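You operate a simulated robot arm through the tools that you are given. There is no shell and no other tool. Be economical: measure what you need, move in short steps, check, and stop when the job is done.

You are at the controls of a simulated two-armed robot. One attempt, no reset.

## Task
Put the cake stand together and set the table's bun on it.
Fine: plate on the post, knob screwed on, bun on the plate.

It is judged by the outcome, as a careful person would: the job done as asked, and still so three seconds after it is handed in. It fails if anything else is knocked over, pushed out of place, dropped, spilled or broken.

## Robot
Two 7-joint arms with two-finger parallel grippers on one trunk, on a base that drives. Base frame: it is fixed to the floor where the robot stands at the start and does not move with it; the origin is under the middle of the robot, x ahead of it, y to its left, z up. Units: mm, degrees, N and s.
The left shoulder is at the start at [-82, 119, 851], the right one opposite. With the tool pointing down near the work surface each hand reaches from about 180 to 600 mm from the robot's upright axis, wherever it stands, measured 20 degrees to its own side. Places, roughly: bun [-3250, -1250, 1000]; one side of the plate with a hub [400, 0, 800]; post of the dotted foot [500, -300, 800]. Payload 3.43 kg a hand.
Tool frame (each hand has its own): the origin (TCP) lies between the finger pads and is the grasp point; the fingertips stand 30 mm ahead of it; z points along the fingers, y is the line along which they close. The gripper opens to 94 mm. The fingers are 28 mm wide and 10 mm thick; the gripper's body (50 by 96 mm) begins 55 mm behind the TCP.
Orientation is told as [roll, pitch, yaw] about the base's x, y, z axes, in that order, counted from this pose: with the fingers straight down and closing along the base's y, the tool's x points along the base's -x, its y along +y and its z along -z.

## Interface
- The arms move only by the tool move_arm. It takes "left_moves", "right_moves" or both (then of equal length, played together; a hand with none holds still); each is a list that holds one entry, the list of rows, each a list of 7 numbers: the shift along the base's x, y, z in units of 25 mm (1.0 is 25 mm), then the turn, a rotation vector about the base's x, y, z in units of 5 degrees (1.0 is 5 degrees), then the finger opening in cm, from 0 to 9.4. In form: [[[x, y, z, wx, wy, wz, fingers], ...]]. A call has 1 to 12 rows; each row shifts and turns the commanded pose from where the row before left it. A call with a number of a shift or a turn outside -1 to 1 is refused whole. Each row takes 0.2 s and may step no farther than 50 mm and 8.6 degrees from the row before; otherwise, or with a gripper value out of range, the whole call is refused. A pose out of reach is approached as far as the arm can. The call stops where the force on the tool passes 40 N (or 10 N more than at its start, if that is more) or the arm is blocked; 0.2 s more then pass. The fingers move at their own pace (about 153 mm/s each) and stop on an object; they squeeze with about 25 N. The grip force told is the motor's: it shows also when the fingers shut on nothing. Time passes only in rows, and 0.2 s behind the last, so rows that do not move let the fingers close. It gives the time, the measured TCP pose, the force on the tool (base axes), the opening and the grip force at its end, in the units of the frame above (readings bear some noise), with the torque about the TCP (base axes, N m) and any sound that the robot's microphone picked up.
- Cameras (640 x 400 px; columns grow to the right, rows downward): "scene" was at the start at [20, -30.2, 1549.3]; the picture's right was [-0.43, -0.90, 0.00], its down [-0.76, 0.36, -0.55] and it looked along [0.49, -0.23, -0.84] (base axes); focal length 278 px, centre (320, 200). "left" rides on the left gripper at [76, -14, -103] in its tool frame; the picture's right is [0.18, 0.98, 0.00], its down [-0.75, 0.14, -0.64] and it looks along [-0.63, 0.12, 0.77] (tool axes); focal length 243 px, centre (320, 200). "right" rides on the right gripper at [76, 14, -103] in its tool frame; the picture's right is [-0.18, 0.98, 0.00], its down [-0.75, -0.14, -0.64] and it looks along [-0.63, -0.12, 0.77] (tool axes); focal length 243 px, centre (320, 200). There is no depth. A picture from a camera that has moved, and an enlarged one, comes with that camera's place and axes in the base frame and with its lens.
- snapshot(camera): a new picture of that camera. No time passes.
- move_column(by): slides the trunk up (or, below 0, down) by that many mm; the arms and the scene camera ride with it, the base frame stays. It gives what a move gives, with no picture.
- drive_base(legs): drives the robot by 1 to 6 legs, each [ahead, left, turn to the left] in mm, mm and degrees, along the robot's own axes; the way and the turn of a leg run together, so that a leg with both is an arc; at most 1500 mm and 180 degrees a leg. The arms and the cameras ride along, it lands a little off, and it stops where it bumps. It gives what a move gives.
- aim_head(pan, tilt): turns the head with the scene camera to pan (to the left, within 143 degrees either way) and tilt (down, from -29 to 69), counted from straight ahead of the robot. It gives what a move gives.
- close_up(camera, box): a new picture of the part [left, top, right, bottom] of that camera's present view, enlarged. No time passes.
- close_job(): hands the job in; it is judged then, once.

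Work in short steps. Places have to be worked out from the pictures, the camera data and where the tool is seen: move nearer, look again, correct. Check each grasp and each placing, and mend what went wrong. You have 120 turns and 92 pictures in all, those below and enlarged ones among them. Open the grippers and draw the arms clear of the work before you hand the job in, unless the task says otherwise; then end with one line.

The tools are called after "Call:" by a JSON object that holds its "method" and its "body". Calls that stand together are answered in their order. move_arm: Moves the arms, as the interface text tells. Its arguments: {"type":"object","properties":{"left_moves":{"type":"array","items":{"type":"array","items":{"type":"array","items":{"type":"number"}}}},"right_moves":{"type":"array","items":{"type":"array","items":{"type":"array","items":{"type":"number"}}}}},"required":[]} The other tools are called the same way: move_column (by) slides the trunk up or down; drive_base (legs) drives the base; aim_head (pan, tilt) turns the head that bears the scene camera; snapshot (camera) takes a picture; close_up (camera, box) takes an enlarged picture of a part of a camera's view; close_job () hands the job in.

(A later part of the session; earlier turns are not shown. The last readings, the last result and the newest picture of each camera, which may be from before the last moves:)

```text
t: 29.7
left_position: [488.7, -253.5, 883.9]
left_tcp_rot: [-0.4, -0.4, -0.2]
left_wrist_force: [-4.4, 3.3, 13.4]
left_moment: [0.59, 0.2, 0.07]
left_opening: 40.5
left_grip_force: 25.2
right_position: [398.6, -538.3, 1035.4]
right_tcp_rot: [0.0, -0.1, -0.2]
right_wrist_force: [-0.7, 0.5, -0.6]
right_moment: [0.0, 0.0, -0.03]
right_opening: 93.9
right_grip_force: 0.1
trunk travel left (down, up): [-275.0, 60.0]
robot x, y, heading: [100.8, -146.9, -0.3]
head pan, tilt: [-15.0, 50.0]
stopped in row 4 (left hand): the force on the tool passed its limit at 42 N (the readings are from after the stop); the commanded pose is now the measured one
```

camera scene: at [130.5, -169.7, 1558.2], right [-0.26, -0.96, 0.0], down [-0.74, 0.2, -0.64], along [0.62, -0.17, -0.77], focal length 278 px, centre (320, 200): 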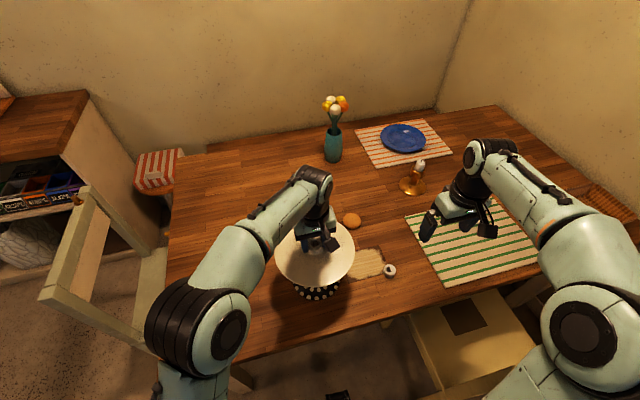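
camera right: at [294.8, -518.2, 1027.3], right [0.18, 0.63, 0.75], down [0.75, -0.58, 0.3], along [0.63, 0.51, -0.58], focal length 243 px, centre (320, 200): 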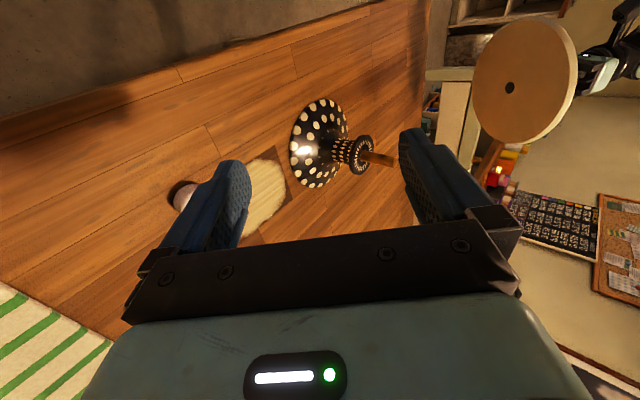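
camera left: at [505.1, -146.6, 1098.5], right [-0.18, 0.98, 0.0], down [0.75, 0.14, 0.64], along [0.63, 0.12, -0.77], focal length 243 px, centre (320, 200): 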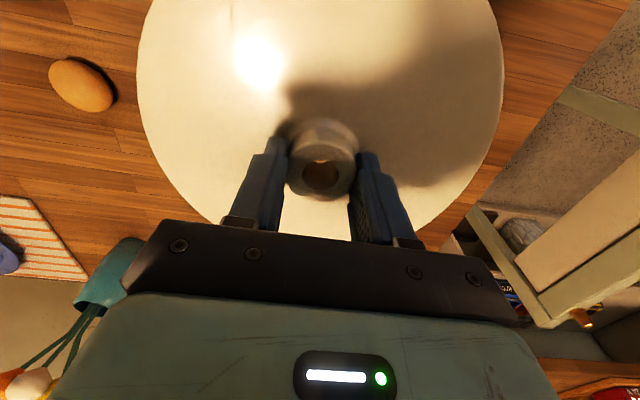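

It seated at TCP z≈884 (plate bottom ≈837, as the flange). I release and rise straight up 60 mm.

Call:
{"method": "move_arm", "body": {"left_moves": [[[0, 0, 0.05, 0, 0, 0, 7], [0, 0, 0, 0, 0, 0, 7], [0, 0, 0, 0, 0, 0, 7], [0, 0, 0.4, 0, 0, 0, 7], [0, 0, 0.8, 0, 0, 0, 7], [0, 0, 0.8, 0, 0, 0, 7], [0, 0, 0.8, 0, 0, 0, 7]]]}}

Call:
{"method": "snapshot", "body": {"camera": "left"}}

Call:
{"method": "snapshot", "body": {"camera": "scene"}}

```text
t: 31.3
left_position: [487.9, -254.5, 952.7]
left_tcp_rot: [-0.3, -0.5, -0.3]
left_wrist_force: [-0.5, 0.0, -0.7]
left_moment: [0.06, 0.0, 0.01]
left_opening: 70.2
left_grip_force: 0.0
right_position: [399.4, -540.0, 1036.0]
right_tcp_rot: [0.0, -0.1, -0.3]
right_wrist_force: [-0.2, -0.6, -0.1]
right_moment: [0.02, -0.02, -0.02]
right_opening: 94.4
right_grip_force: 0.1
trunk travel left (down, up): [-275.0, 60.0]
robot x, y, heading: [104.5, -147.6, -0.4]
head pan, tilt: [-15.0, 50.0]
```

```text
56 pictures are left
camera left: at [411.3, -268.5, 1055.4], right [-0.18, 0.98, -0.01], down [0.75, 0.14, 0.65], along [0.64, 0.11, -0.76], focal length 243 px, centre (320, 200)
```

left: 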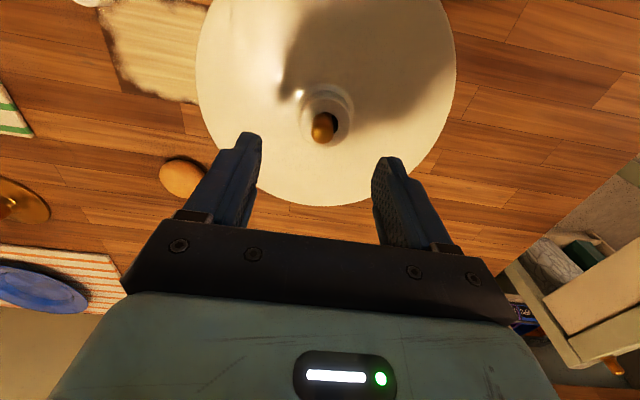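

```text
55 pictures are left
camera scene: at [130.1, -168.8, 1558.2], right [-0.26, -0.96, 0.0], down [-0.74, 0.2, -0.64], along [0.62, -0.17, -0.77], focal length 278 px, centre (320, 200)
```

scene: 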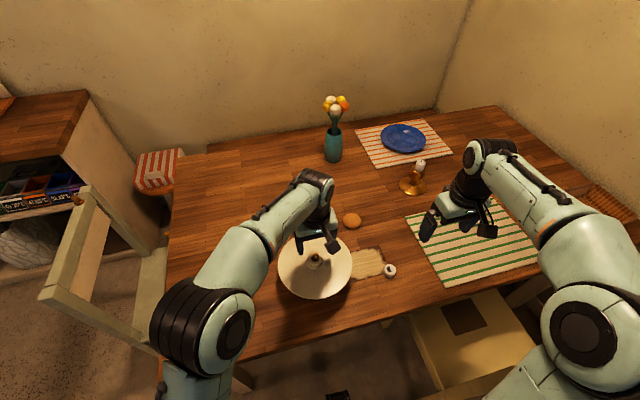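

Plate sits on the post with ~20 mm rod showing. Left hand moves away; right hand goes over the knob.

Call:
{"method": "move_arm", "body": {"left_moves": [[[0, 0.1, 0.9, 0, 0, 0, 7], [0, 0.6, 0.5, 0, 0, 0, 7], [-0.2, 1, 0, 0, 0, 0, 7], [-0.2, 1, 0, 0, 0, 0, 7], [-0.2, 1, 0, 0, 0, 0, 7], [-0.2, 1, 0, 0, 0, 0, 7], [-0.2, 1, 0, 0, 0, 0, 7], [-0.2, 1, 0, 0, 0, 0, 7], [-0.2, 1, 0, 0, 0, 0, 7], [-0.2, 1, 0, 0, 0, 0, 7]]], "right_moves": [[[0.155, 0.276, -0.74, 0, 0, 0, 9.4], [0.155, 0.276, -0.74, 0, 0, 0, 9.4], [0.155, 0.276, -0.74, 0, 0, 0, 9.4], [0.155, 0.276, -0.74, 0, 0, 0, 9.4], [0.155, 0.276, -0.74, 0, 0, 0, 9.4], [0.155, 0.276, -0.74, 0, 0, 0, 9.4], [0.155, 0.276, -0.74, 0, 0, 0, 9.4], [0.155, 0.276, -0.74, 0, 0, 0, 9.4], [0.155, 0.276, -0.74, 0, 0, 0, 9.4], [0.155, 0.276, -0.74, 0, 0, 0, 9.4]]]}}

Call:
{"method": "snapshot", "body": {"camera": "right"}}

```text
t: 33.5
left_position: [449.4, -36.4, 987.0]
left_tcp_rot: [-0.3, -0.4, -0.3]
left_wrist_force: [0.6, 0.6, -0.3]
left_moment: [0.0, -0.04, 0.01]
left_opening: 69.7
left_grip_force: 0.0
right_position: [439.4, -469.9, 852.1]
right_tcp_rot: [0.0, 0.0, -0.2]
right_wrist_force: [0.3, -0.9, -0.8]
right_moment: [-0.02, 0.0, 0.0]
right_opening: 93.9
right_grip_force: 0.1
trunk travel left (down, up): [-275.0, 60.0]
robot x, y, heading: [98.3, -151.0, -0.6]
head pan, tilt: [-15.0, 50.0]
```

```text
54 pictures are left
camera right: at [363.0, -454.4, 955.1], right [0.19, 0.98, 0.0], down [0.75, -0.14, 0.64], along [0.63, -0.12, -0.77], focal length 243 px, centre (320, 200)
```

right: 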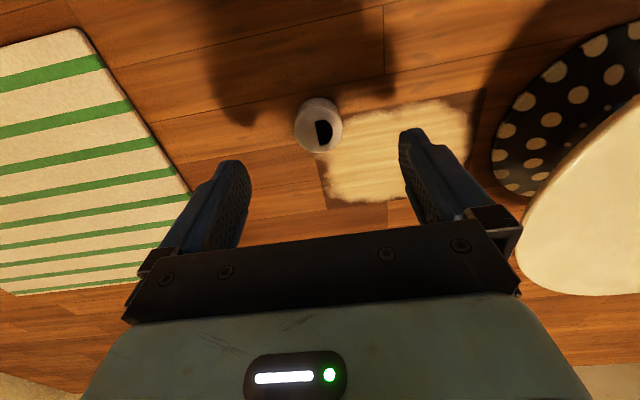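

Knob centre ≈[440,-470]; I lower to TCP z≈787 and close on it.

Call:
{"method": "move_arm", "body": {"right_moves": [[[0, 0, -0.6, 0, 0, 0, 9.4], [0.03, 0, -0.6, 0, 0, 0, 8], [0, 0, -0.6, 0, 0, 0, 7], [0, 0, -0.5, 0, 0, 0, 7], [0, 0, -0.3, 0, 0, 0, 7], [0, 0, 0, 0, 0, 0, 2], [0, 0, 0, 0, 0, 0, 2], [0, 0, 0, 0, 0, 0, 2]]]}}

Call:
{"method": "close_up", "body": {"camera": "right", "box": [220, 90, 420, 240]}}

```text
t: 34.8
left_position: [448.6, -36.0, 987.0]
left_tcp_rot: [-0.4, -0.4, -0.2]
left_wrist_force: [0.6, 0.3, 0.1]
left_moment: [-0.01, 0.02, -0.01]
left_opening: 69.9
left_grip_force: 0.0
right_position: [440.1, -469.0, 790.4]
right_tcp_rot: [0.0, -0.2, -0.3]
right_wrist_force: [-5.8, 3.1, 14.3]
right_moment: [0.1, 0.08, 0.02]
right_opening: 36.7
right_grip_force: 14.2
trunk travel left (down, up): [-275.0, 60.0]
robot x, y, heading: [97.6, -149.7, -0.3]
head pan, tilt: [-15.0, 50.0]
stopped in row 6 (right hand): the force on the tool passed its limit at 113 N (the readings are from after the stop); the commanded pose is now the measured one
```

```text
2.67 times, centred on (320, 165) of right
camera zoom: at [364.2, -454.3, 892.9], right [0.19, 0.98, 0.0], down [0.75, -0.14, 0.65], along [0.63, -0.12, -0.76], focal length 647 px, centre (320, 293)
```

zoom: 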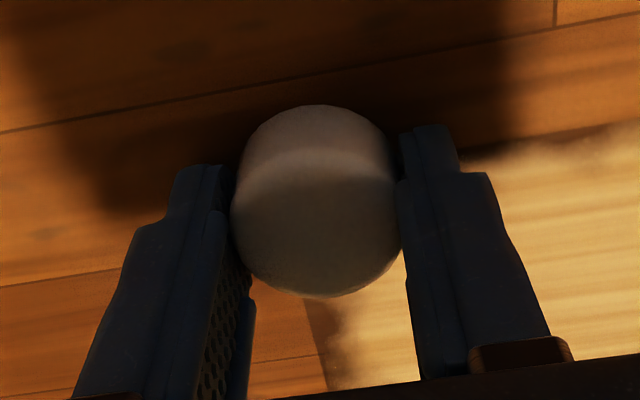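

The black half-mark isn't visible now; I look closer.

Call:
{"method": "close_up", "body": {"camera": "right", "box": [280, 115, 360, 205]}}

Call:
{"method": "aim_head", "body": {"pan": -30, "tilt": 55}}

Call:
{"method": "snapshot", "body": {"camera": "scene"}}

```text
4.44 times, centred on (320, 160) of right
camera zoom: at [364.2, -454.3, 892.9], right [0.19, 0.98, 0.0], down [0.75, -0.14, 0.65], along [0.63, -0.12, -0.76], focal length 1078 px, centre (320, 378)
```

zoom: 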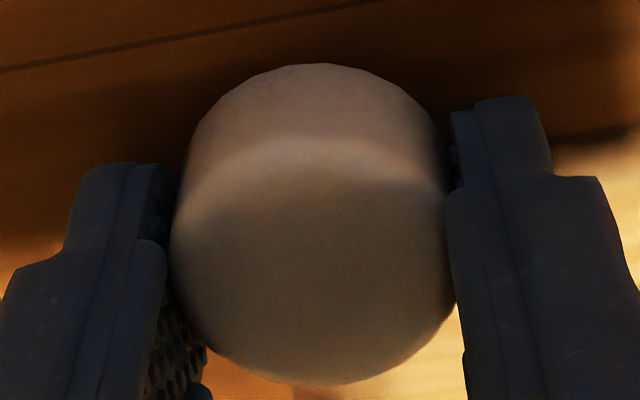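

```text
t: 35.5
left_position: [447.2, -35.7, 987.2]
left_tcp_rot: [-0.3, -0.4, -0.3]
left_wrist_force: [0.1, 0.0, -0.2]
left_moment: [0.04, 0.02, -0.02]
left_opening: 70.3
left_grip_force: 0.0
right_position: [439.9, -469.4, 789.5]
right_tcp_rot: [0.0, -0.5, -0.3]
right_wrist_force: [-4.9, 2.5, 22.4]
right_moment: [0.1, 0.19, 0.02]
right_opening: 36.1
right_grip_force: 24.9
trunk travel left (down, up): [-275.0, 60.0]
robot x, y, heading: [98.5, -146.5, -0.4]
head pan, tilt: [-30.0, 55.0]
```

```text
51 pictures are left
camera scene: at [116.4, -183.2, 1551.8], right [-0.5, -0.86, 0.0], down [-0.71, 0.41, -0.58], along [0.5, -0.29, -0.82], focal length 278 px, centre (320, 200)
```

scene: 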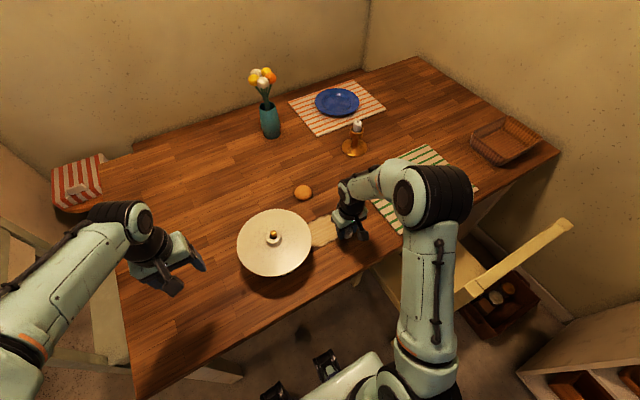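

I lift the knob and turn it so its underside faces the left camera, rolling the left hand to look.

Call:
{"method": "move_arm", "body": {"right_moves": [[[0, 0, 0.4, 0, 0, 0, 2], [0, 0, 0.8, 0, 0, 0, 2], [0, 0, 1, 0, 0, 0, 2], [0, 0, 1, 0, 0, 0, 2], [0, 0, 1, 0, 0, 0, 2], [0, 0, 1, 1, 0, 0, 2], [0, 0, 1, 1, 0, 0, 2], [0, 0, 1, 1, 0, 0, 2], [0, 0, 0.6, 1, 0, 0, 2], [0, 0, 0, 1, 0, 0, 2], [0, 0, 0, 1, 0, 0, 2], [0, 0, 0, 1, 0, 0, 2]]], "left_moves": [[[0, 0, 0.5, 0, 0, 0, 7], [0, 0, 0.5, 0, 0, 0, 7], [0, 0, 0.5, -1, 0, 0, 7], [0, 0, 0.5, -1, 0, 0, 7], [0, 0, 0, -1, 0, 0, 7], [0, 0, 0, -1, 0, 0, 7], [0, 0, 0, -1, 0, 0, 7], [0, 0, 0, -1, 0, 0, 7], [0, 0, 0, -1, 0, 0, 7], [0, 0, 0, -1, 0, 0, 7], [0, 0, 0, -1, 0, 0, 7], [0, 0, 0, -1, 0, 0, 7]]]}}

Call:
{"method": "snapshot", "body": {"camera": "left"}}

Call:
{"method": "close_up", "body": {"camera": "right", "box": [220, 90, 420, 240]}}

```text
t: 38.1
left_position: [449.1, -38.2, 1037.4]
left_tcp_rot: [-50.4, -0.4, 0.1]
left_wrist_force: [0.9, 0.6, 0.3]
left_moment: [-0.01, 0.01, 0.04]
left_opening: 70.1
left_grip_force: 0.2
right_position: [441.1, -470.2, 985.5]
right_tcp_rot: [35.0, -0.1, -0.3]
right_wrist_force: [-0.1, -0.1, -0.5]
right_moment: [0.05, -0.01, 0.01]
right_opening: 35.8
right_grip_force: 24.8
trunk travel left (down, up): [-275.0, 60.0]
robot x, y, heading: [99.7, -146.2, -0.4]
head pan, tilt: [-30.0, 55.0]
```

```text
50 pictures are left
camera left: at [372.3, 32.6, 1113.8], right [-0.18, 0.63, -0.76], down [0.75, 0.59, 0.31], along [0.64, -0.51, -0.58], focal length 243 px, centre (320, 200)
```

left: 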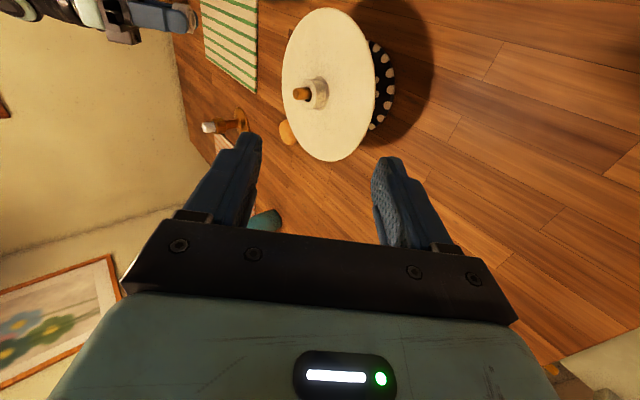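

```text
2.67 times, centred on (320, 165) of right
camera zoom: at [364.6, -516.2, 1076.5], right [0.19, 0.8, 0.57], down [0.75, -0.49, 0.45], along [0.63, 0.34, -0.69], focal length 647 px, centre (320, 293)
```

zoom: 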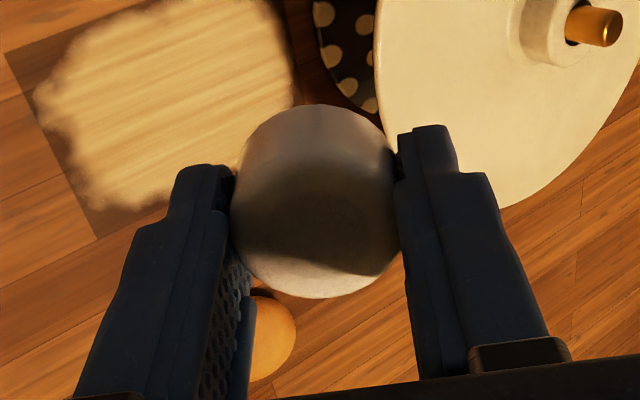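

Call:
{"method": "close_up", "body": {"camera": "left", "box": [140, 0, 220, 50]}}

```text
8.00 times, centred on (180, 25) of left
camera zoom: at [372.3, 32.6, 1113.8], right [-0.18, 0.63, -0.76], down [0.75, 0.59, 0.31], along [0.64, -0.51, -0.58], focal length 1941 px, centre (1440, 1600)
```

zoom: 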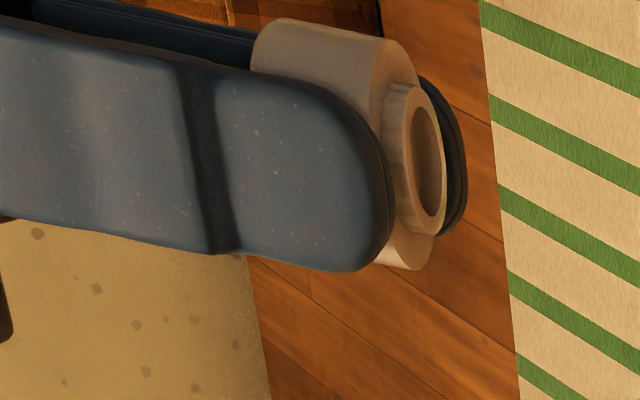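

The knob's underside has a collar with a bore, facing down properly, and is aligned in the grip. I bring it upright over the rod at z≈960, starting to yaw it positively so there is room to screw clockwise.

Call:
{"method": "move_arm", "body": {"right_moves": [[[0.153, 0.727, -0.083, -1, 0, 0, 2], [0.153, 0.727, -0.083, -1, 0, 0, 2], [0.153, 0.727, -0.083, -1, 0, 0, 2], [0.153, 0.727, -0.083, -1, 0, 0, 2], [0.153, 0.727, -0.083, -1, 0, 0, 2], [0.153, 0.727, -0.083, -1, 0, 0, 2], [0.153, 0.727, -0.083, -1, 0, 0, 2], [0.153, 0.727, -0.083, 0, 0, 1, 2], [0.153, 0.727, -0.083, 0, 0, 1, 2], [0.153, 0.727, -0.083, 0, 0, 1, 2], [0.153, 0.727, -0.083, 0, 0, 1, 2], [0.153, 0.727, -0.083, 0, 0, 1, 2]]], "left_moves": [[[-0.1, 0.3, 0, 1, 0, 0, 7], [-0.1, 0.3, 0, 1, 0, 0, 7], [-0.1, 0.3, 0, 1, 0, 0, 7], [-0.1, 0.3, 0, 1, 0, 0, 7], [-0.1, 0.3, 0, 1, 0, 0, 7], [-0.1, 0.3, 0, 1, 0, 0, 7], [-0.1, 0.3, 0, 1, 0, 0, 7], [-0.1, 0.3, 0, 1, 0, 0, 7], [-0.1, 0.3, 0, 1, 0, 0, 7], [-0.1, 0.3, 0, 1, 0, 0, 7], [0, 0, 0, 0, 0, 0, 7], [0, 0, 0, 0, 0, 0, 7]]]}}

Call:
{"method": "snapshot", "body": {"camera": "right"}}

```text
t: 40.7
left_position: [423.0, 39.5, 1037.1]
left_tcp_rot: [-0.2, -0.4, -0.2]
left_wrist_force: [0.8, 0.1, -0.1]
left_moment: [-0.04, 0.01, 0.01]
left_opening: 70.0
left_grip_force: 0.0
right_position: [486.5, -254.0, 959.8]
right_tcp_rot: [0.0, -0.3, 24.9]
right_wrist_force: [0.0, 1.2, -0.2]
right_moment: [-0.03, 0.03, 0.0]
right_opening: 36.4
right_grip_force: 25.1
trunk travel left (down, up): [-275.0, 60.0]
robot x, y, heading: [100.3, -146.5, -0.4]
head pan, tilt: [-30.0, 55.0]
```

```text
47 pictures are left
camera right: at [411.5, -270.7, 1061.6], right [-0.24, 0.97, 0.0], down [0.74, 0.19, 0.65], along [0.63, 0.16, -0.76], focal length 243 px, centre (320, 200)
```

right: 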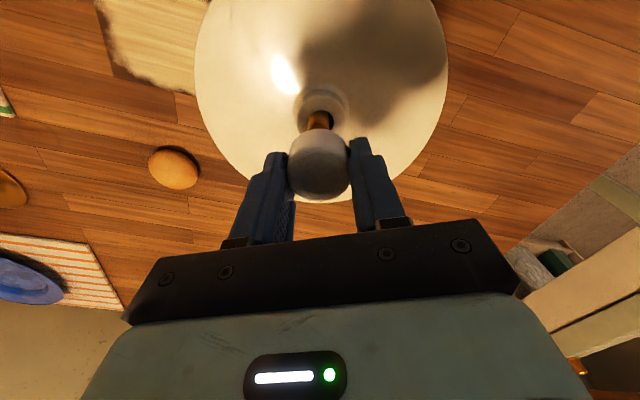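

I continue yawing to about +80° and look from there (a second viewing direction for alignment).

Call:
{"method": "move_arm", "body": {"right_moves": [[[0, 0.08, 0, 0, 0, 1, 2], [0, 0, 0, 0, 0, 1, 2], [0, 0, 0, 0, 0, 1, 2], [0, 0, 0, 0, 0, 1, 2], [0, 0, 0, 0, 0, 1, 2], [0, 0, 0, 0, 0, 1, 2], [0, 0, 0, 0, 0, 1, 2], [0, 0, 0, 0, 0, 1, 2], [0, 0, 0, 0, 0, 1, 2], [0, 0, 0, 0, 0, 1, 2], [0, 0, 0, 0, 0, 1, 2], [0, 0, 0, 0, 0, 0, 2]]]}}

Call:
{"method": "snapshot", "body": {"camera": "right"}}

Call:
{"method": "close_up", "body": {"camera": "scene", "box": [220, 180, 340, 260]}}

```text
t: 43.3
left_position: [423.8, 38.5, 1037.0]
left_tcp_rot: [-0.3, -0.3, -0.2]
left_wrist_force: [0.8, -0.5, -0.2]
left_moment: [0.0, 0.0, 0.03]
left_opening: 70.3
left_grip_force: 0.0
right_position: [486.8, -251.3, 958.4]
right_tcp_rot: [0.0, -0.4, 79.8]
right_wrist_force: [-0.2, 1.1, 0.2]
right_moment: [0.01, -0.01, -0.04]
right_opening: 36.3
right_grip_force: 25.0
trunk travel left (down, up): [-275.0, 60.0]
robot x, y, heading: [101.3, -148.4, -0.3]
head pan, tilt: [-30.0, 55.0]
```

```text
46 pictures are left
camera right: at [459.6, -322.6, 1061.3], right [-0.93, 0.35, 0.0], down [0.27, 0.71, 0.65], along [0.23, 0.6, -0.76], focal length 243 px, centre (320, 200)
```

right: 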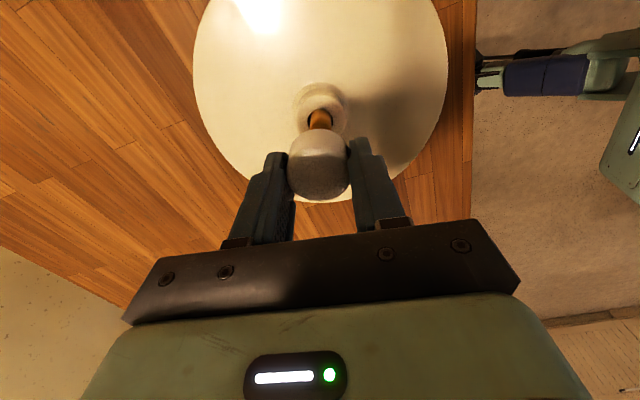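

```text
5.00 times, centred on (280, 220) of scene
camera zoom: at [118.4, -184.8, 1551.7], right [-0.5, -0.86, 0.0], down [-0.71, 0.41, -0.57], along [0.5, -0.29, -0.82], focal length 1392 px, centre (520, 100)
```

zoom: 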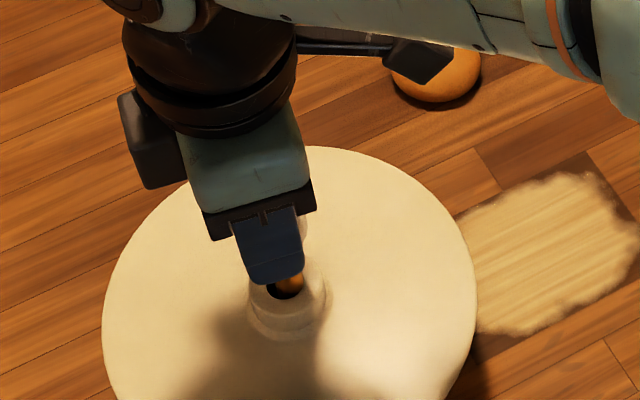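

Zooming to gauge rod/knob alignment in this view.

Call:
{"method": "close_up", "body": {"camera": "right", "box": [272, 90, 368, 210]}}

```text
3.33 times, centred on (320, 150) of right
camera zoom: at [459.6, -322.6, 1061.3], right [-0.93, 0.35, 0.0], down [0.27, 0.71, 0.65], along [0.23, 0.6, -0.76], focal length 809 px, centre (320, 367)
```

zoom: 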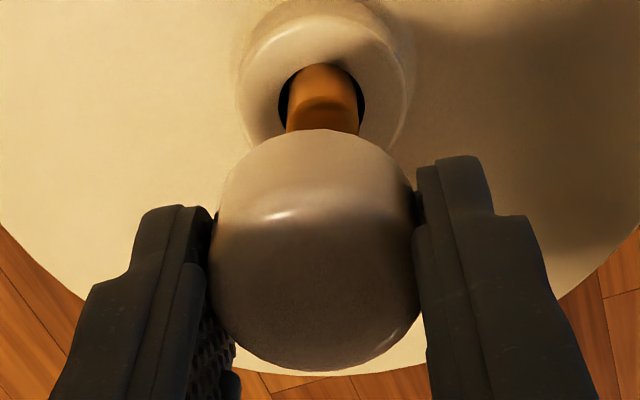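

The rod seems ~2 mm toward (−x, −y) from the knob axis; I correct by (−1.8, −2) and descend to just above the tip, then check.

Call:
{"method": "move_arm", "body": {"right_moves": [[[-0.07, -0.08, 0, 0, 0, 0, 2], [0, 0, -0.4, 0, 0, 0, 2], [0, 0, -0.4, 0, 0, 0, 2], [0, 0, 0, 0, 0, 0, 2]]]}}

Call:
{"method": "close_up", "body": {"camera": "right", "box": [272, 90, 368, 210]}}

Call:
{"method": "close_up", "body": {"camera": "scene", "box": [250, 210, 310, 250]}}

```text
t: 44.3
left_position: [423.4, 37.6, 1037.5]
left_tcp_rot: [-0.3, -0.3, -0.2]
left_wrist_force: [0.4, 0.1, 0.6]
left_moment: [-0.01, -0.03, 0.0]
left_opening: 70.1
left_grip_force: 0.0
right_position: [485.2, -252.4, 938.4]
right_tcp_rot: [0.1, -0.3, 79.7]
right_wrist_force: [0.2, 1.0, -0.8]
right_moment: [0.02, -0.02, 0.02]
right_opening: 36.0
right_grip_force: 25.2
trunk travel left (down, up): [-275.0, 60.0]
robot x, y, heading: [100.7, -147.5, -0.4]
head pan, tilt: [-30.0, 55.0]
```

```text
3.33 times, centred on (320, 150) of right
camera zoom: at [457.1, -324.5, 1040.7], right [-0.93, 0.36, 0.0], down [0.27, 0.71, 0.65], along [0.23, 0.6, -0.76], focal length 809 px, centre (320, 367)
```

zoom: 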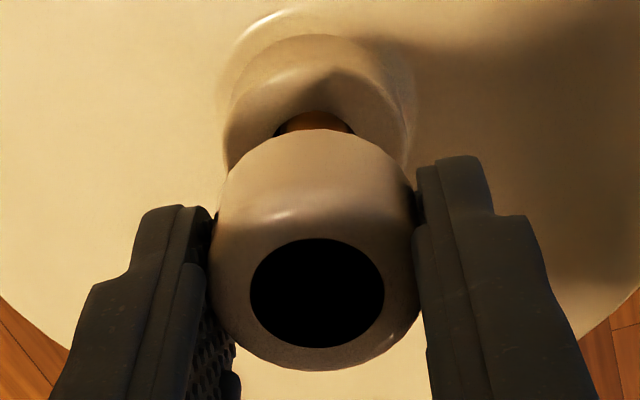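

```text
10.00 times, centred on (280, 230) of scene
camera zoom: at [118.3, -184.8, 1551.7], right [-0.5, -0.86, 0.0], down [-0.71, 0.41, -0.57], along [0.5, -0.29, -0.82], focal length 2784 px, centre (720, -100)
```

zoom: 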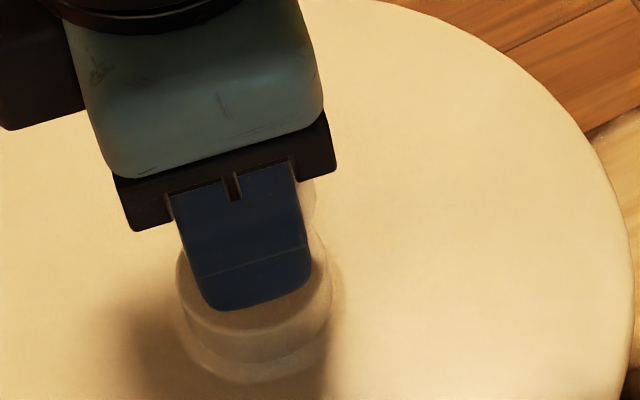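

Now the rod is ~1 mm the other way in this view; I correct to ≈[486,-253.2] and lower gently until contact.

Call:
{"method": "move_arm", "body": {"right_moves": [[[0.03, -0.03, 0, 0, 0, 0, 2], [0, 0, -0.12, 0, 0, 0, 2], [0, 0, -0.12, 0, 0, 0, 2], [0, 0, -0.12, 0, 0, 0, 2], [0, 0, -0.08, 0, 0, 0, 2], [0, 0, 0, 0, 0, 0, 2]]]}}

Call:
{"method": "close_up", "body": {"camera": "right", "box": [272, 90, 368, 210]}}

```text
t: 45.7
left_position: [425.4, 38.3, 1038.0]
left_tcp_rot: [-0.5, -0.4, -0.3]
left_wrist_force: [0.3, 0.1, 0.0]
left_moment: [0.0, 0.02, -0.02]
left_opening: 70.0
left_grip_force: 0.0
right_position: [484.6, -253.5, 928.2]
right_tcp_rot: [0.0, -0.3, 79.7]
right_wrist_force: [-0.2, 0.2, 0.2]
right_moment: [-0.01, -0.03, 0.01]
right_opening: 36.1
right_grip_force: 25.0
trunk travel left (down, up): [-275.0, 60.0]
robot x, y, heading: [101.0, -147.5, -0.1]
head pan, tilt: [-30.0, 55.0]
```

```text
3.33 times, centred on (320, 150) of right
camera zoom: at [458.5, -325.1, 1030.1], right [-0.93, 0.36, 0.0], down [0.27, 0.71, 0.65], along [0.23, 0.6, -0.76], focal length 809 px, centre (320, 367)
```

zoom: 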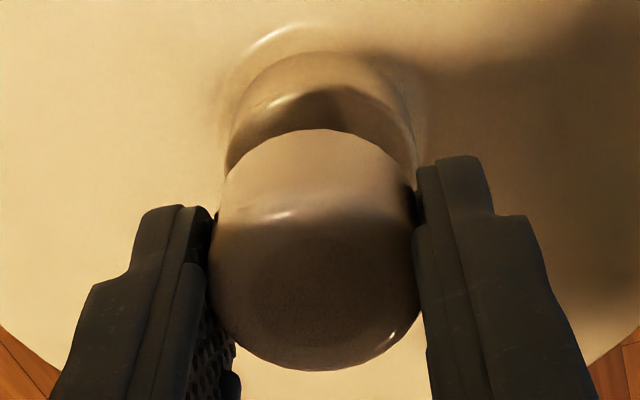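

No contact yet at z 928; lower further in 2.5 mm steps.

Call:
{"method": "move_arm", "body": {"right_moves": [[[0, 0, -0.1, 0, 0, 0, 2], [0, 0, -0.1, 0, 0, 0, 2], [0, 0, -0.1, 0, 0, 0, 2], [0, 0, 0, 0, 0, 0, 2]]]}}

```text
t: 46.7
left_position: [422.8, 38.2, 1037.9]
left_tcp_rot: [-0.3, -0.4, -0.4]
left_wrist_force: [-0.1, 0.2, 0.4]
left_moment: [0.0, 0.04, 0.02]
left_opening: 69.9
left_grip_force: 0.0
right_position: [485.2, -252.4, 919.4]
right_tcp_rot: [-0.1, -0.3, 79.7]
right_wrist_force: [1.8, 0.4, -0.9]
right_moment: [-0.01, -0.01, 0.0]
right_opening: 35.7
right_grip_force: 25.1
trunk travel left (down, up): [-275.0, 60.0]
robot x, y, heading: [99.3, -146.3, -0.2]
head pan, tilt: [-30.0, 55.0]
```

Still almost free (Fx 1.8 N), so the rod is inside the bore. I lower a bit more to find the thread.

Call:
{"method": "move_arm", "body": {"right_moves": [[[0, 0, -0.08, 0, 0, 0, 2], [0, 0, -0.08, 0, 0, 0, 2], [0, 0, -0.06, 0, 0, 0, 2], [0, 0, 0, 0, 0, 0, 2]]]}}

Call:
{"method": "close_up", "body": {"camera": "right", "box": [272, 90, 368, 210]}}

Call:
{"method": "close_up", "body": {"camera": "scene", "box": [250, 210, 310, 250]}}

```text
t: 47.7
left_position: [423.8, 38.6, 1037.2]
left_tcp_rot: [-0.2, -0.3, -0.3]
left_wrist_force: [-0.1, -0.4, -1.1]
left_moment: [-0.02, -0.01, 0.0]
left_opening: 70.1
left_grip_force: 0.1
right_position: [485.7, -253.0, 914.1]
right_tcp_rot: [0.0, -0.3, 79.7]
right_wrist_force: [-0.3, 1.4, -0.2]
right_moment: [0.05, 0.02, 0.01]
right_opening: 36.1
right_grip_force: 24.6
trunk travel left (down, up): [-275.0, 60.0]
robot x, y, heading: [99.7, -144.5, -0.2]
head pan, tilt: [-30.0, 55.0]
```

```text
3.33 times, centred on (320, 150) of right
camera zoom: at [458.3, -324.6, 1017.1], right [-0.93, 0.36, 0.0], down [0.27, 0.71, 0.65], along [0.23, 0.6, -0.76], focal length 809 px, centre (320, 367)
```

zoom: 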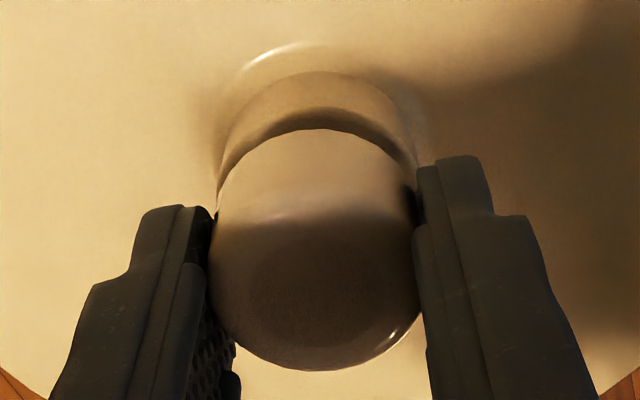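

```text
10.00 times, centred on (280, 230) of scene
camera zoom: at [118.4, -184.6, 1551.7], right [-0.5, -0.86, 0.0], down [-0.71, 0.41, -0.57], along [0.5, -0.29, -0.82], focal length 2784 px, centre (720, -100)
```

zoom: 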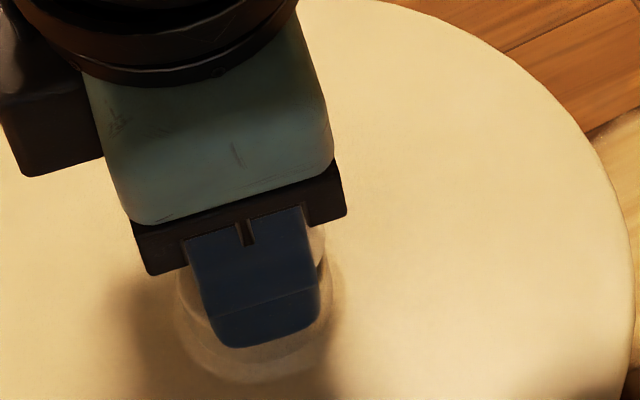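

No resistance until 914; I go on down in tiny steps until contact.

Call:
{"method": "move_arm", "body": {"right_moves": [[[0, 0, -0.06, 0, 0, 0, 2], [0, 0, -0.06, 0, 0, 0, 2], [0, 0, -0.06, 0, 0, 0, 2], [0, 0, 0, 0, 0, 0, 2]]]}}

```text
t: 48.7
left_position: [423.8, 39.1, 1038.2]
left_tcp_rot: [-0.4, -0.5, -0.3]
left_wrist_force: [0.6, -0.2, 0.7]
left_moment: [-0.01, 0.05, -0.02]
left_opening: 70.2
left_grip_force: 0.0
right_position: [485.3, -252.2, 909.9]
right_tcp_rot: [0.1, -0.2, 79.8]
right_wrist_force: [-1.7, 4.8, 3.1]
right_moment: [0.28, 0.11, -0.02]
right_opening: 36.1
right_grip_force: 24.9
trunk travel left (down, up): [-275.0, 60.0]
robot x, y, heading: [99.9, -149.9, -0.3]
head pan, tilt: [-30.0, 55.0]
```

Contact starts at z≈910. I turn clockwise 60° with a light press and watch torque.

Call:
{"method": "move_arm", "body": {"right_moves": [[[0, 0.02, -0.03, 0, 0, -1, 2], [0, 0, 0, 0, 0, -1, 2], [0, 0, 0, 0, 0, -1, 2], [0, 0, -0.01, 0, 0, -1, 2], [0, 0, 0, 0, 0, -1, 2], [0, 0, 0, 0, 0, -1, 2], [0, 0, -0.01, 0, 0, -1, 2], [0, 0, 0, 0, 0, -1, 2], [0, 0, 0, 0, 0, -1, 2], [0, 0, -0.01, 0, 0, -1, 2], [0, 0, 0, 0, 0, -1, 2], [0, 0, 0, 0, 0, -1, 2]]]}}

Call:
{"method": "snapshot", "body": {"camera": "right"}}

```text
t: 51.3
left_position: [422.9, 38.5, 1035.2]
left_tcp_rot: [-0.4, -0.4, -0.3]
left_wrist_force: [-0.4, -0.5, -0.5]
left_moment: [-0.01, 0.02, -0.03]
left_opening: 70.0
left_grip_force: 0.0
right_position: [487.6, -254.5, 909.5]
right_tcp_rot: [0.0, -0.4, 19.5]
right_wrist_force: [10.6, -6.1, 18.2]
right_moment: [-0.16, -0.23, 0.03]
right_opening: 36.2
right_grip_force: 24.9
trunk travel left (down, up): [-275.0, 60.0]
robot x, y, heading: [101.6, -152.4, -0.5]
head pan, tilt: [-30.0, 55.0]
```

```text
38 pictures are left
camera right: at [410.1, -264.9, 1011.8], right [-0.16, 0.99, 0.0], down [0.75, 0.12, 0.65], along [0.64, 0.1, -0.76], focal length 243 px, centre (320, 200)
```

right: 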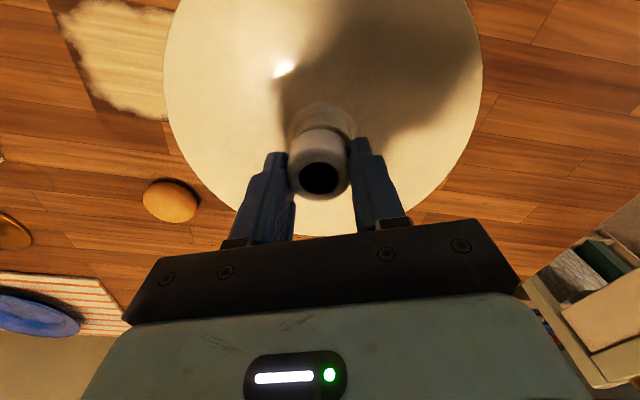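

Upward 18 N with side force (+10,−6); I ease toward the force and continue turning clockwise.

Call:
{"method": "move_arm", "body": {"right_moves": [[[0.04, -0.02, 0, 0, 0, -1, 2], [0, 0, 0, 0, 0, -1, 2], [0, 0, 0, 0, 0, -1, 2], [0, 0, 0, 0, 0, -1, 2], [0, 0, 0, 0, 0, -1, 2], [0, 0, 0, 0, 0, -1, 2], [0, 0, 0, 0, 0, -1, 2], [0, 0, 0, 0, 0, -1, 2], [0, 0, 0, 0, 0, -1, 2], [0, 0, 0, 0, 0, -1, 2], [0, 0, 0, 0, 0, -1, 2], [0, 0, 0, 0, 0, -1, 2]]]}}

```text
t: 53.9
left_position: [423.3, 37.2, 1036.9]
left_tcp_rot: [-0.2, -0.4, -0.2]
left_wrist_force: [0.2, 0.0, -0.5]
left_moment: [0.0, -0.01, 0.02]
left_opening: 70.0
left_grip_force: 0.0
right_position: [485.4, -255.2, 908.3]
right_tcp_rot: [0.0, -0.3, -40.4]
right_wrist_force: [4.2, -20.6, 19.8]
right_moment: [-0.45, 0.05, 0.01]
right_opening: 36.2
right_grip_force: 24.7
trunk travel left (down, up): [-275.0, 60.0]
robot x, y, heading: [99.4, -146.5, -0.2]
head pan, tilt: [-30.0, 55.0]
```

Torque stays near zero; I relieve the side force and pull up gently to test whether the thread has caught.

Call:
{"method": "move_arm", "body": {"right_moves": [[[0, -0.06, 0, 0, 0, 0, 2], [0, 0, 0.04, 0, 0, 0, 2], [0, 0, 0.04, 0, 0, 0, 2], [0, 0, 0.04, 0, 0, 0, 2], [0, 0, 0, 0, 0, 0, 2]]]}}

```text
t: 55.1
left_position: [423.8, 37.5, 1038.4]
left_tcp_rot: [-0.2, -0.4, -0.2]
left_wrist_force: [-0.3, -0.4, 0.0]
left_moment: [0.0, 0.0, -0.03]
left_opening: 70.1
left_grip_force: 0.0
right_position: [483.9, -252.4, 911.6]
right_tcp_rot: [-0.1, 0.0, -40.1]
right_wrist_force: [-3.6, 0.3, -13.2]
right_moment: [0.06, -0.04, 0.04]
right_opening: 35.8
right_grip_force: 25.1
trunk travel left (down, up): [-275.0, 60.0]
robot x, y, heading: [97.7, -147.5, -0.2]
head pan, tilt: [-30.0, 55.0]
```

The pull gives −13 N at only ~1 mm above neutral: the thread has caught. I return to neutral and keep turning clockwise another 60°.

Call:
{"method": "move_arm", "body": {"right_moves": [[[0, 0, -0.05, 0, 0, -1, 2], [0, 0, 0, 0, 0, -1, 2], [0, 0, 0, 0, 0, -1, 2], [0, 0, 0, 0, 0, -1, 2], [0, 0, 0, 0, 0, -1, 2], [0, 0, 0, 0, 0, -1, 2], [0, 0, 0, 0, 0, -1, 2], [0, 0, 0, 0, 0, -1, 2], [0, 0, 0, 0, 0, -1, 2], [0, 0, 0, 0, 0, -1, 2], [0, 0, 0, 0, 0, -1, 2], [0, 0, 0, 0, 0, -1, 2]]]}}

```text
t: 57.7
left_position: [423.5, 38.8, 1037.1]
left_tcp_rot: [-0.4, -0.3, -0.3]
left_wrist_force: [-0.3, -0.3, -0.1]
left_moment: [-0.01, -0.01, 0.02]
left_opening: 70.1
left_grip_force: 0.1
right_position: [486.2, -254.2, 909.7]
right_tcp_rot: [-0.1, -0.4, -100.4]
right_wrist_force: [-0.2, 0.9, -16.3]
right_moment: [0.01, -0.09, 0.03]
right_opening: 35.9
right_grip_force: 24.8
trunk travel left (down, up): [-275.0, 60.0]
robot x, y, heading: [98.9, -150.2, -0.2]
head pan, tilt: [-30.0, 55.0]
```

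Fz −16 N: the knob is drawing down as it turns. I follow it down and turn 50° more.

Call:
{"method": "move_arm", "body": {"right_moves": [[[0, 0, -0.05, 0, 0, -1, 2], [0, 0, -0.005, 0, 0, -1, 2], [0, 0, -0.005, 0, 0, -1, 2], [0, 0, -0.005, 0, 0, -1, 2], [0, 0, -0.005, 0, 0, -1, 2], [0, 0, -0.005, 0, 0, -1, 2], [0, 0, -0.005, 0, 0, -1, 2], [0, 0, -0.005, 0, 0, -1, 2], [0, 0, -0.005, 0, 0, -1, 2], [0, 0, -0.005, 0, 0, -1, 2]]]}}

```text
t: 59.9
left_position: [424.0, 38.8, 1037.8]
left_tcp_rot: [-0.3, -0.4, -0.2]
left_wrist_force: [0.1, -0.2, 0.0]
left_moment: [0.0, -0.04, -0.03]
left_opening: 70.1
left_grip_force: 0.1
right_position: [485.1, -253.3, 908.4]
right_tcp_rot: [0.0, -0.3, -150.3]
right_wrist_force: [-7.1, 3.5, -0.5]
right_moment: [0.17, 0.12, 0.03]
right_opening: 36.4
right_grip_force: 25.1
trunk travel left (down, up): [-275.0, 60.0]
robot x, y, heading: [100.4, -149.2, -0.4]
head pan, tilt: [-30.0, 55.0]
```

Now at −150°. I release (60 mm) and begin winding the wrist back, looking at the knob.

Call:
{"method": "move_arm", "body": {"right_moves": [[[0, 0, 0, 0, 0, 0, 6.5], [0, 0, 0, 0, 0, 0, 6.5], [0, 0, 0, 0, 0, 1, 6.5], [0, 0, 0, 0, 0, 1, 6.5], [0, 0, 0, 0, 0, 1, 6.5], [0, 0, 0, 0, 0, 1, 6.5], [0, 0, 0, 0, 0, 1, 6.5], [0, 0, 0, 0, 0, 1, 6.5], [0, 0, 0, 0, 0, 1, 6.5], [0, 0, 0, 0, 0, 1, 6.5], [0, 0, 0, 0, 0, 1, 6.5], [0, 0, 0, 0, 0, 1, 6.5]]]}}

Call:
{"method": "close_up", "body": {"camera": "right", "box": [240, 80, 400, 220]}}

```text
t: 62.5
left_position: [424.4, 38.3, 1036.2]
left_tcp_rot: [-0.3, -0.5, -0.2]
left_wrist_force: [0.2, 0.5, -0.4]
left_moment: [0.02, 0.02, 0.0]
left_opening: 70.0
left_grip_force: 0.0
right_position: [488.2, -254.9, 909.4]
right_tcp_rot: [0.0, -0.3, -100.2]
right_wrist_force: [0.1, 0.0, 0.1]
right_moment: [0.0, -0.01, 0.01]
right_opening: 65.0
right_grip_force: 0.1
trunk travel left (down, up): [-275.0, 60.0]
robot x, y, heading: [98.9, -149.2, -0.5]
head pan, tilt: [-30.0, 55.0]
```

```text
2.86 times, centred on (320, 150) of right
camera zoom: at [514.4, -180.7, 1011.1], right [0.94, -0.35, 0.0], down [-0.27, -0.71, 0.65], along [-0.23, -0.6, -0.76], focal length 693 px, centre (320, 343)
```

zoom: 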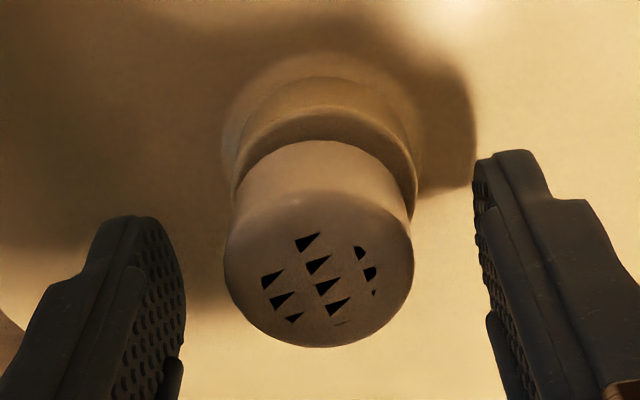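

The knob stays on by itself (the black flecks are only a rendering flicker). I wind back fully.

Call:
{"method": "move_arm", "body": {"right_moves": [[[-0.04, 0.04, 0, 0, 0, 1, 6.5], [0, 0, 0, 0, 0, 1, 6.5], [0, 0, 0, 0, 0, 1, 6.5], [0, 0, 0, 0, 0, 1, 6.5], [0, 0, 0, 0, 0, 1, 6.5], [0, 0, 0, 0, 0, 1, 6.5], [0, 0, 0, 0, 0, 1, 6.5], [0, 0, 0, 0, 0, 1, 6.5], [0, 0, 0, 0, 0, 1, 6.5], [0, 0, 0, 0, 0, 1, 6.5], [0, 0, 0, 0, 0, 1, 6.5], [0, 0, 0, 0, 0, 1, 6.5]]]}}

Call:
{"method": "move_arm", "body": {"right_moves": [[[0, 0, 0, 0, 0, 1, 6.5], [0, 0, 0, 0, 0, 1, 6.5], [0, 0, 0, 0, 0, 1, 6.5], [0, 0, 0, 0, 0, 1, 6.5], [0, 0, 0, 0, 0, 1, 6.5], [0, 0, 0, 0, 0, 1, 6.5], [0, 0, 0, 0, 0, 1, 6.5], [0, 0, 0, 0, 0, 1, 6.5], [0, 0, 0, 0, 0, 1, 6.5], [0, 0, 0, 0, 0, 1, 6.5], [0, 0, 0, 0, 0, 1, 6.5], [0, 0, 0, 0, 0, 1, 6.5]]]}}

Call:
{"method": "move_arm", "body": {"right_moves": [[[0, 0, 0, 0, 0, 1, 6.5], [0, 0, 0, 0, 0, 1, 6.5], [0, 0, 0, 0, 0, 1, 6.5], [0, 0, 0, 0, 0, 1, 6.5], [0, 0, 0, 0, 0, 1, 6.5], [0, 0, 0, 0, 0, 1, 6.5], [0, 0, 0, 0, 0, 1, 6.5], [0, 0, 0, 0, 0, 1, 6.5], [0, 0, 0, 0, 0, 1, 6.5], [0, 0, 0, 0, 0, 1, 6.5], [0, 0, 0, 0, 0, 1, 6.5], [0, 0, 0, 0, 0, 1, 6.5]]]}}

Call:
{"method": "close_up", "body": {"camera": "right", "box": [240, 80, 400, 220]}}

```text
t: 65.1
left_position: [423.2, 38.1, 1037.5]
left_tcp_rot: [-0.2, -0.4, -0.3]
left_wrist_force: [-0.8, -0.5, -0.1]
left_moment: [0.01, -0.04, 0.0]
left_opening: 70.2
left_grip_force: 0.1
right_position: [485.5, -252.2, 908.3]
right_tcp_rot: [0.0, -0.3, -40.1]
right_wrist_force: [0.2, 0.2, -0.1]
right_moment: [-0.01, 0.0, 0.01]
right_opening: 65.1
right_grip_force: 0.0
trunk travel left (down, up): [-275.0, 60.0]
robot x, y, heading: [99.1, -149.7, -0.4]
head pan, tilt: [-30.0, 55.0]
```

```text
t: 67.7
left_position: [423.7, 37.8, 1037.0]
left_tcp_rot: [-0.4, -0.3, -0.3]
left_wrist_force: [0.5, -0.5, -0.3]
left_moment: [0.02, -0.01, 0.02]
left_opening: 69.9
left_grip_force: 0.1
right_position: [484.9, -254.7, 908.9]
right_tcp_rot: [0.1, -0.3, 19.7]
right_wrist_force: [0.1, -0.4, -0.1]
right_moment: [-0.03, -0.04, 0.04]
right_opening: 65.0
right_grip_force: 0.0
trunk travel left (down, up): [-275.0, 60.0]
robot x, y, heading: [100.0, -148.8, -0.5]
head pan, tilt: [-30.0, 55.0]
```

```text
t: 70.3
left_position: [424.4, 37.8, 1037.5]
left_tcp_rot: [-0.4, -0.4, -0.4]
left_wrist_force: [0.1, -0.3, -0.5]
left_moment: [-0.01, 0.05, 0.02]
left_opening: 70.1
left_grip_force: 0.1
right_position: [485.5, -253.2, 907.8]
right_tcp_rot: [0.1, -0.3, 79.9]
right_wrist_force: [0.7, 0.3, 0.4]
right_moment: [0.04, 0.01, 0.01]
right_opening: 65.2
right_grip_force: 0.1
trunk travel left (down, up): [-275.0, 60.0]
robot x, y, heading: [100.5, -147.7, -0.4]
head pan, tilt: [-30.0, 55.0]
```

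```text
2.86 times, centred on (320, 150) of right
camera zoom: at [458.6, -325.4, 1010.8], right [-0.94, 0.35, 0.0], down [0.27, 0.71, 0.65], along [0.23, 0.6, -0.76], focal length 693 px, centre (320, 343)
```

zoom: 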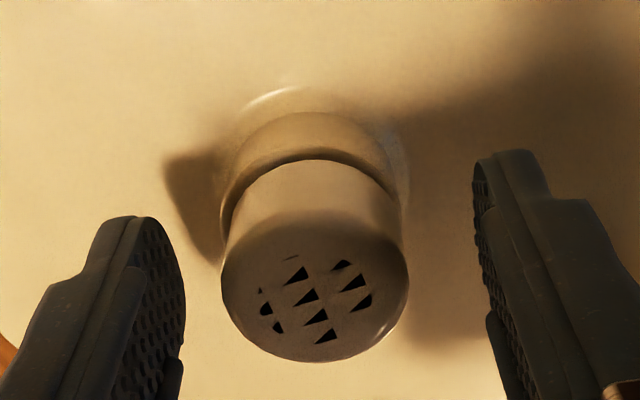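

Knob is centred between the fingers. I re-grip and turn clockwise again, watching torque.

Call:
{"method": "move_arm", "body": {"right_moves": [[[0.03, 0, 0, 0, 0, 0, 2], [0, 0, 0, 0, 0, 0, 2], [0, 0, 0, 0, 0, 0, 2], [0, 0, 0, 0, 0, -1, 2], [0, 0, 0, 0, 0, -1, 2], [0, 0, 0, 0, 0, -1, 2], [0, 0, 0, 0, 0, -1, 2], [0, 0, 0, 0, 0, -1, 2], [0, 0, 0, 0, 0, -1, 2], [0, 0, 0, 0, 0, -1, 2], [0, 0, 0, 0, 0, -1, 2], [0, 0, 0, 0, 0, -1, 2]]]}}

Call:
{"method": "move_arm", "body": {"right_moves": [[[0, 0, -0.01, 0, 0, -1, 2], [0, 0, -0.005, 0, 0, -1, 2], [0, 0, -0.005, 0, 0, -1, 2], [0, 0, -0.005, 0, 0, -1, 2], [0, 0, -0.005, 0, 0, -1, 2], [0, 0, -0.005, 0, 0, -1, 2], [0, 0, -0.005, 0, 0, -1, 2], [0, 0, -0.005, 0, 0, -1, 2], [0, 0, -0.005, 0, 0, -1, 2], [0, 0, -0.005, 0, 0, -1, 2]]]}}

```text
t: 72.9
left_position: [423.3, 37.1, 1037.7]
left_tcp_rot: [-0.4, -0.4, -0.2]
left_wrist_force: [0.7, -0.2, 0.5]
left_moment: [-0.03, 0.01, 0.0]
left_opening: 70.1
left_grip_force: 0.0
right_position: [486.8, -253.3, 908.2]
right_tcp_rot: [0.0, -0.2, 34.7]
right_wrist_force: [1.0, 0.8, -0.9]
right_moment: [0.01, -0.06, 0.01]
right_opening: 35.5
right_grip_force: 25.6
trunk travel left (down, up): [-275.0, 60.0]
robot x, y, heading: [100.2, -148.2, -0.4]
head pan, tilt: [-30.0, 55.0]
```

```text
t: 75.1
left_position: [424.9, 38.5, 1038.1]
left_tcp_rot: [-0.3, -0.4, -0.3]
left_wrist_force: [0.3, 0.2, 0.3]
left_moment: [0.02, -0.02, -0.01]
left_opening: 69.9
left_grip_force: 0.1
right_position: [487.2, -252.5, 907.0]
right_tcp_rot: [0.0, -0.3, -15.4]
right_wrist_force: [-0.3, -0.3, 1.6]
right_moment: [-0.08, -0.03, 0.58]
right_opening: 36.2
right_grip_force: 25.0
trunk travel left (down, up): [-275.0, 60.0]
robot x, y, heading: [96.3, -151.5, -0.1]
head pan, tilt: [-30.0, 55.0]
```

Torque has risen to 0.58 N·m: it is tightening. A few more degrees to confirm, then check that nothing twisted.

Call:
{"method": "move_arm", "body": {"right_moves": [[[0, 0, 0, 0, 0, -1, 2], [0, 0, 0, 0, 0, -1, 2], [0, 0, 0, 0, 0, 0, 2]]]}}

Call:
{"method": "snapshot", "body": {"camera": "scene"}}

```text
t: 75.9
left_position: [423.4, 38.1, 1037.2]
left_tcp_rot: [-0.3, -0.4, -0.3]
left_wrist_force: [0.6, -0.4, 0.5]
left_moment: [0.03, 0.03, 0.02]
left_opening: 69.9
left_grip_force: 0.1
right_position: [487.3, -252.3, 908.8]
right_tcp_rot: [0.0, -0.3, -25.4]
right_wrist_force: [-0.2, 0.8, -0.9]
right_moment: [-0.01, 0.01, 0.23]
right_opening: 35.4
right_grip_force: 24.7
trunk travel left (down, up): [-275.0, 60.0]
robot x, y, heading: [97.8, -145.1, -0.6]
head pan, tilt: [-30.0, 55.0]
```

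```text
35 pictures are left
camera scene: at [118.3, -184.8, 1551.7], right [-0.5, -0.86, 0.0], down [-0.71, 0.41, -0.57], along [0.5, -0.29, -0.82], focal length 278 px, centre (320, 200)
```

scene: 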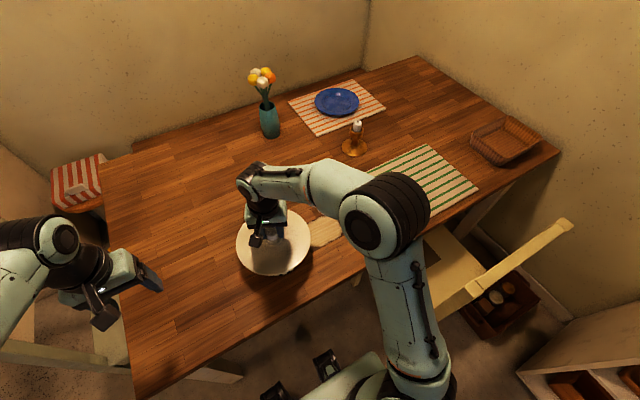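

I turn 30° further to see whether the torque holds (tight) or it still advances.

Call:
{"method": "move_arm", "body": {"right_moves": [[[0, 0, 0, 0, 0, -1, 2], [0, 0, 0, 0, 0, -1, 2], [0, 0, 0, 0, 0, -1, 2], [0, 0, 0, 0, 0, -1, 2]]]}}

Call:
{"method": "move_arm", "body": {"right_moves": [[[0, 0, 0, 0, 0, -1, 2], [0, 0, 0, 0, 0, -1, 2]]]}}

```text
t: 76.9
left_position: [423.5, 37.4, 1037.5]
left_tcp_rot: [-0.2, -0.5, -0.3]
left_wrist_force: [-0.2, -0.2, 0.6]
left_moment: [0.03, 0.01, 0.02]
left_opening: 70.0
left_grip_force: 0.1
right_position: [487.4, -253.2, 906.5]
right_tcp_rot: [0.0, -0.2, -45.4]
right_wrist_force: [2.6, 1.0, -0.5]
right_moment: [0.01, -0.07, 0.66]
right_opening: 36.3
right_grip_force: 24.3
trunk travel left (down, up): [-275.0, 60.0]
robot x, y, heading: [100.8, -152.0, -0.4]
head pan, tilt: [-30.0, 55.0]
```

```text
t: 77.5
left_position: [425.0, 38.3, 1037.7]
left_tcp_rot: [-0.2, -0.4, -0.3]
left_wrist_force: [-1.0, 0.1, -0.4]
left_moment: [0.01, 0.0, -0.03]
left_opening: 70.1
left_grip_force: 0.1
right_position: [486.0, -252.2, 907.6]
right_tcp_rot: [0.0, -0.4, -55.3]
right_wrist_force: [2.0, 3.3, -0.2]
right_moment: [-0.08, 0.01, 0.51]
right_opening: 36.2
right_grip_force: 24.8
trunk travel left (down, up): [-275.0, 60.0]
robot x, y, heading: [99.8, -151.1, -0.2]
head pan, tilt: [-30.0, 55.0]
```

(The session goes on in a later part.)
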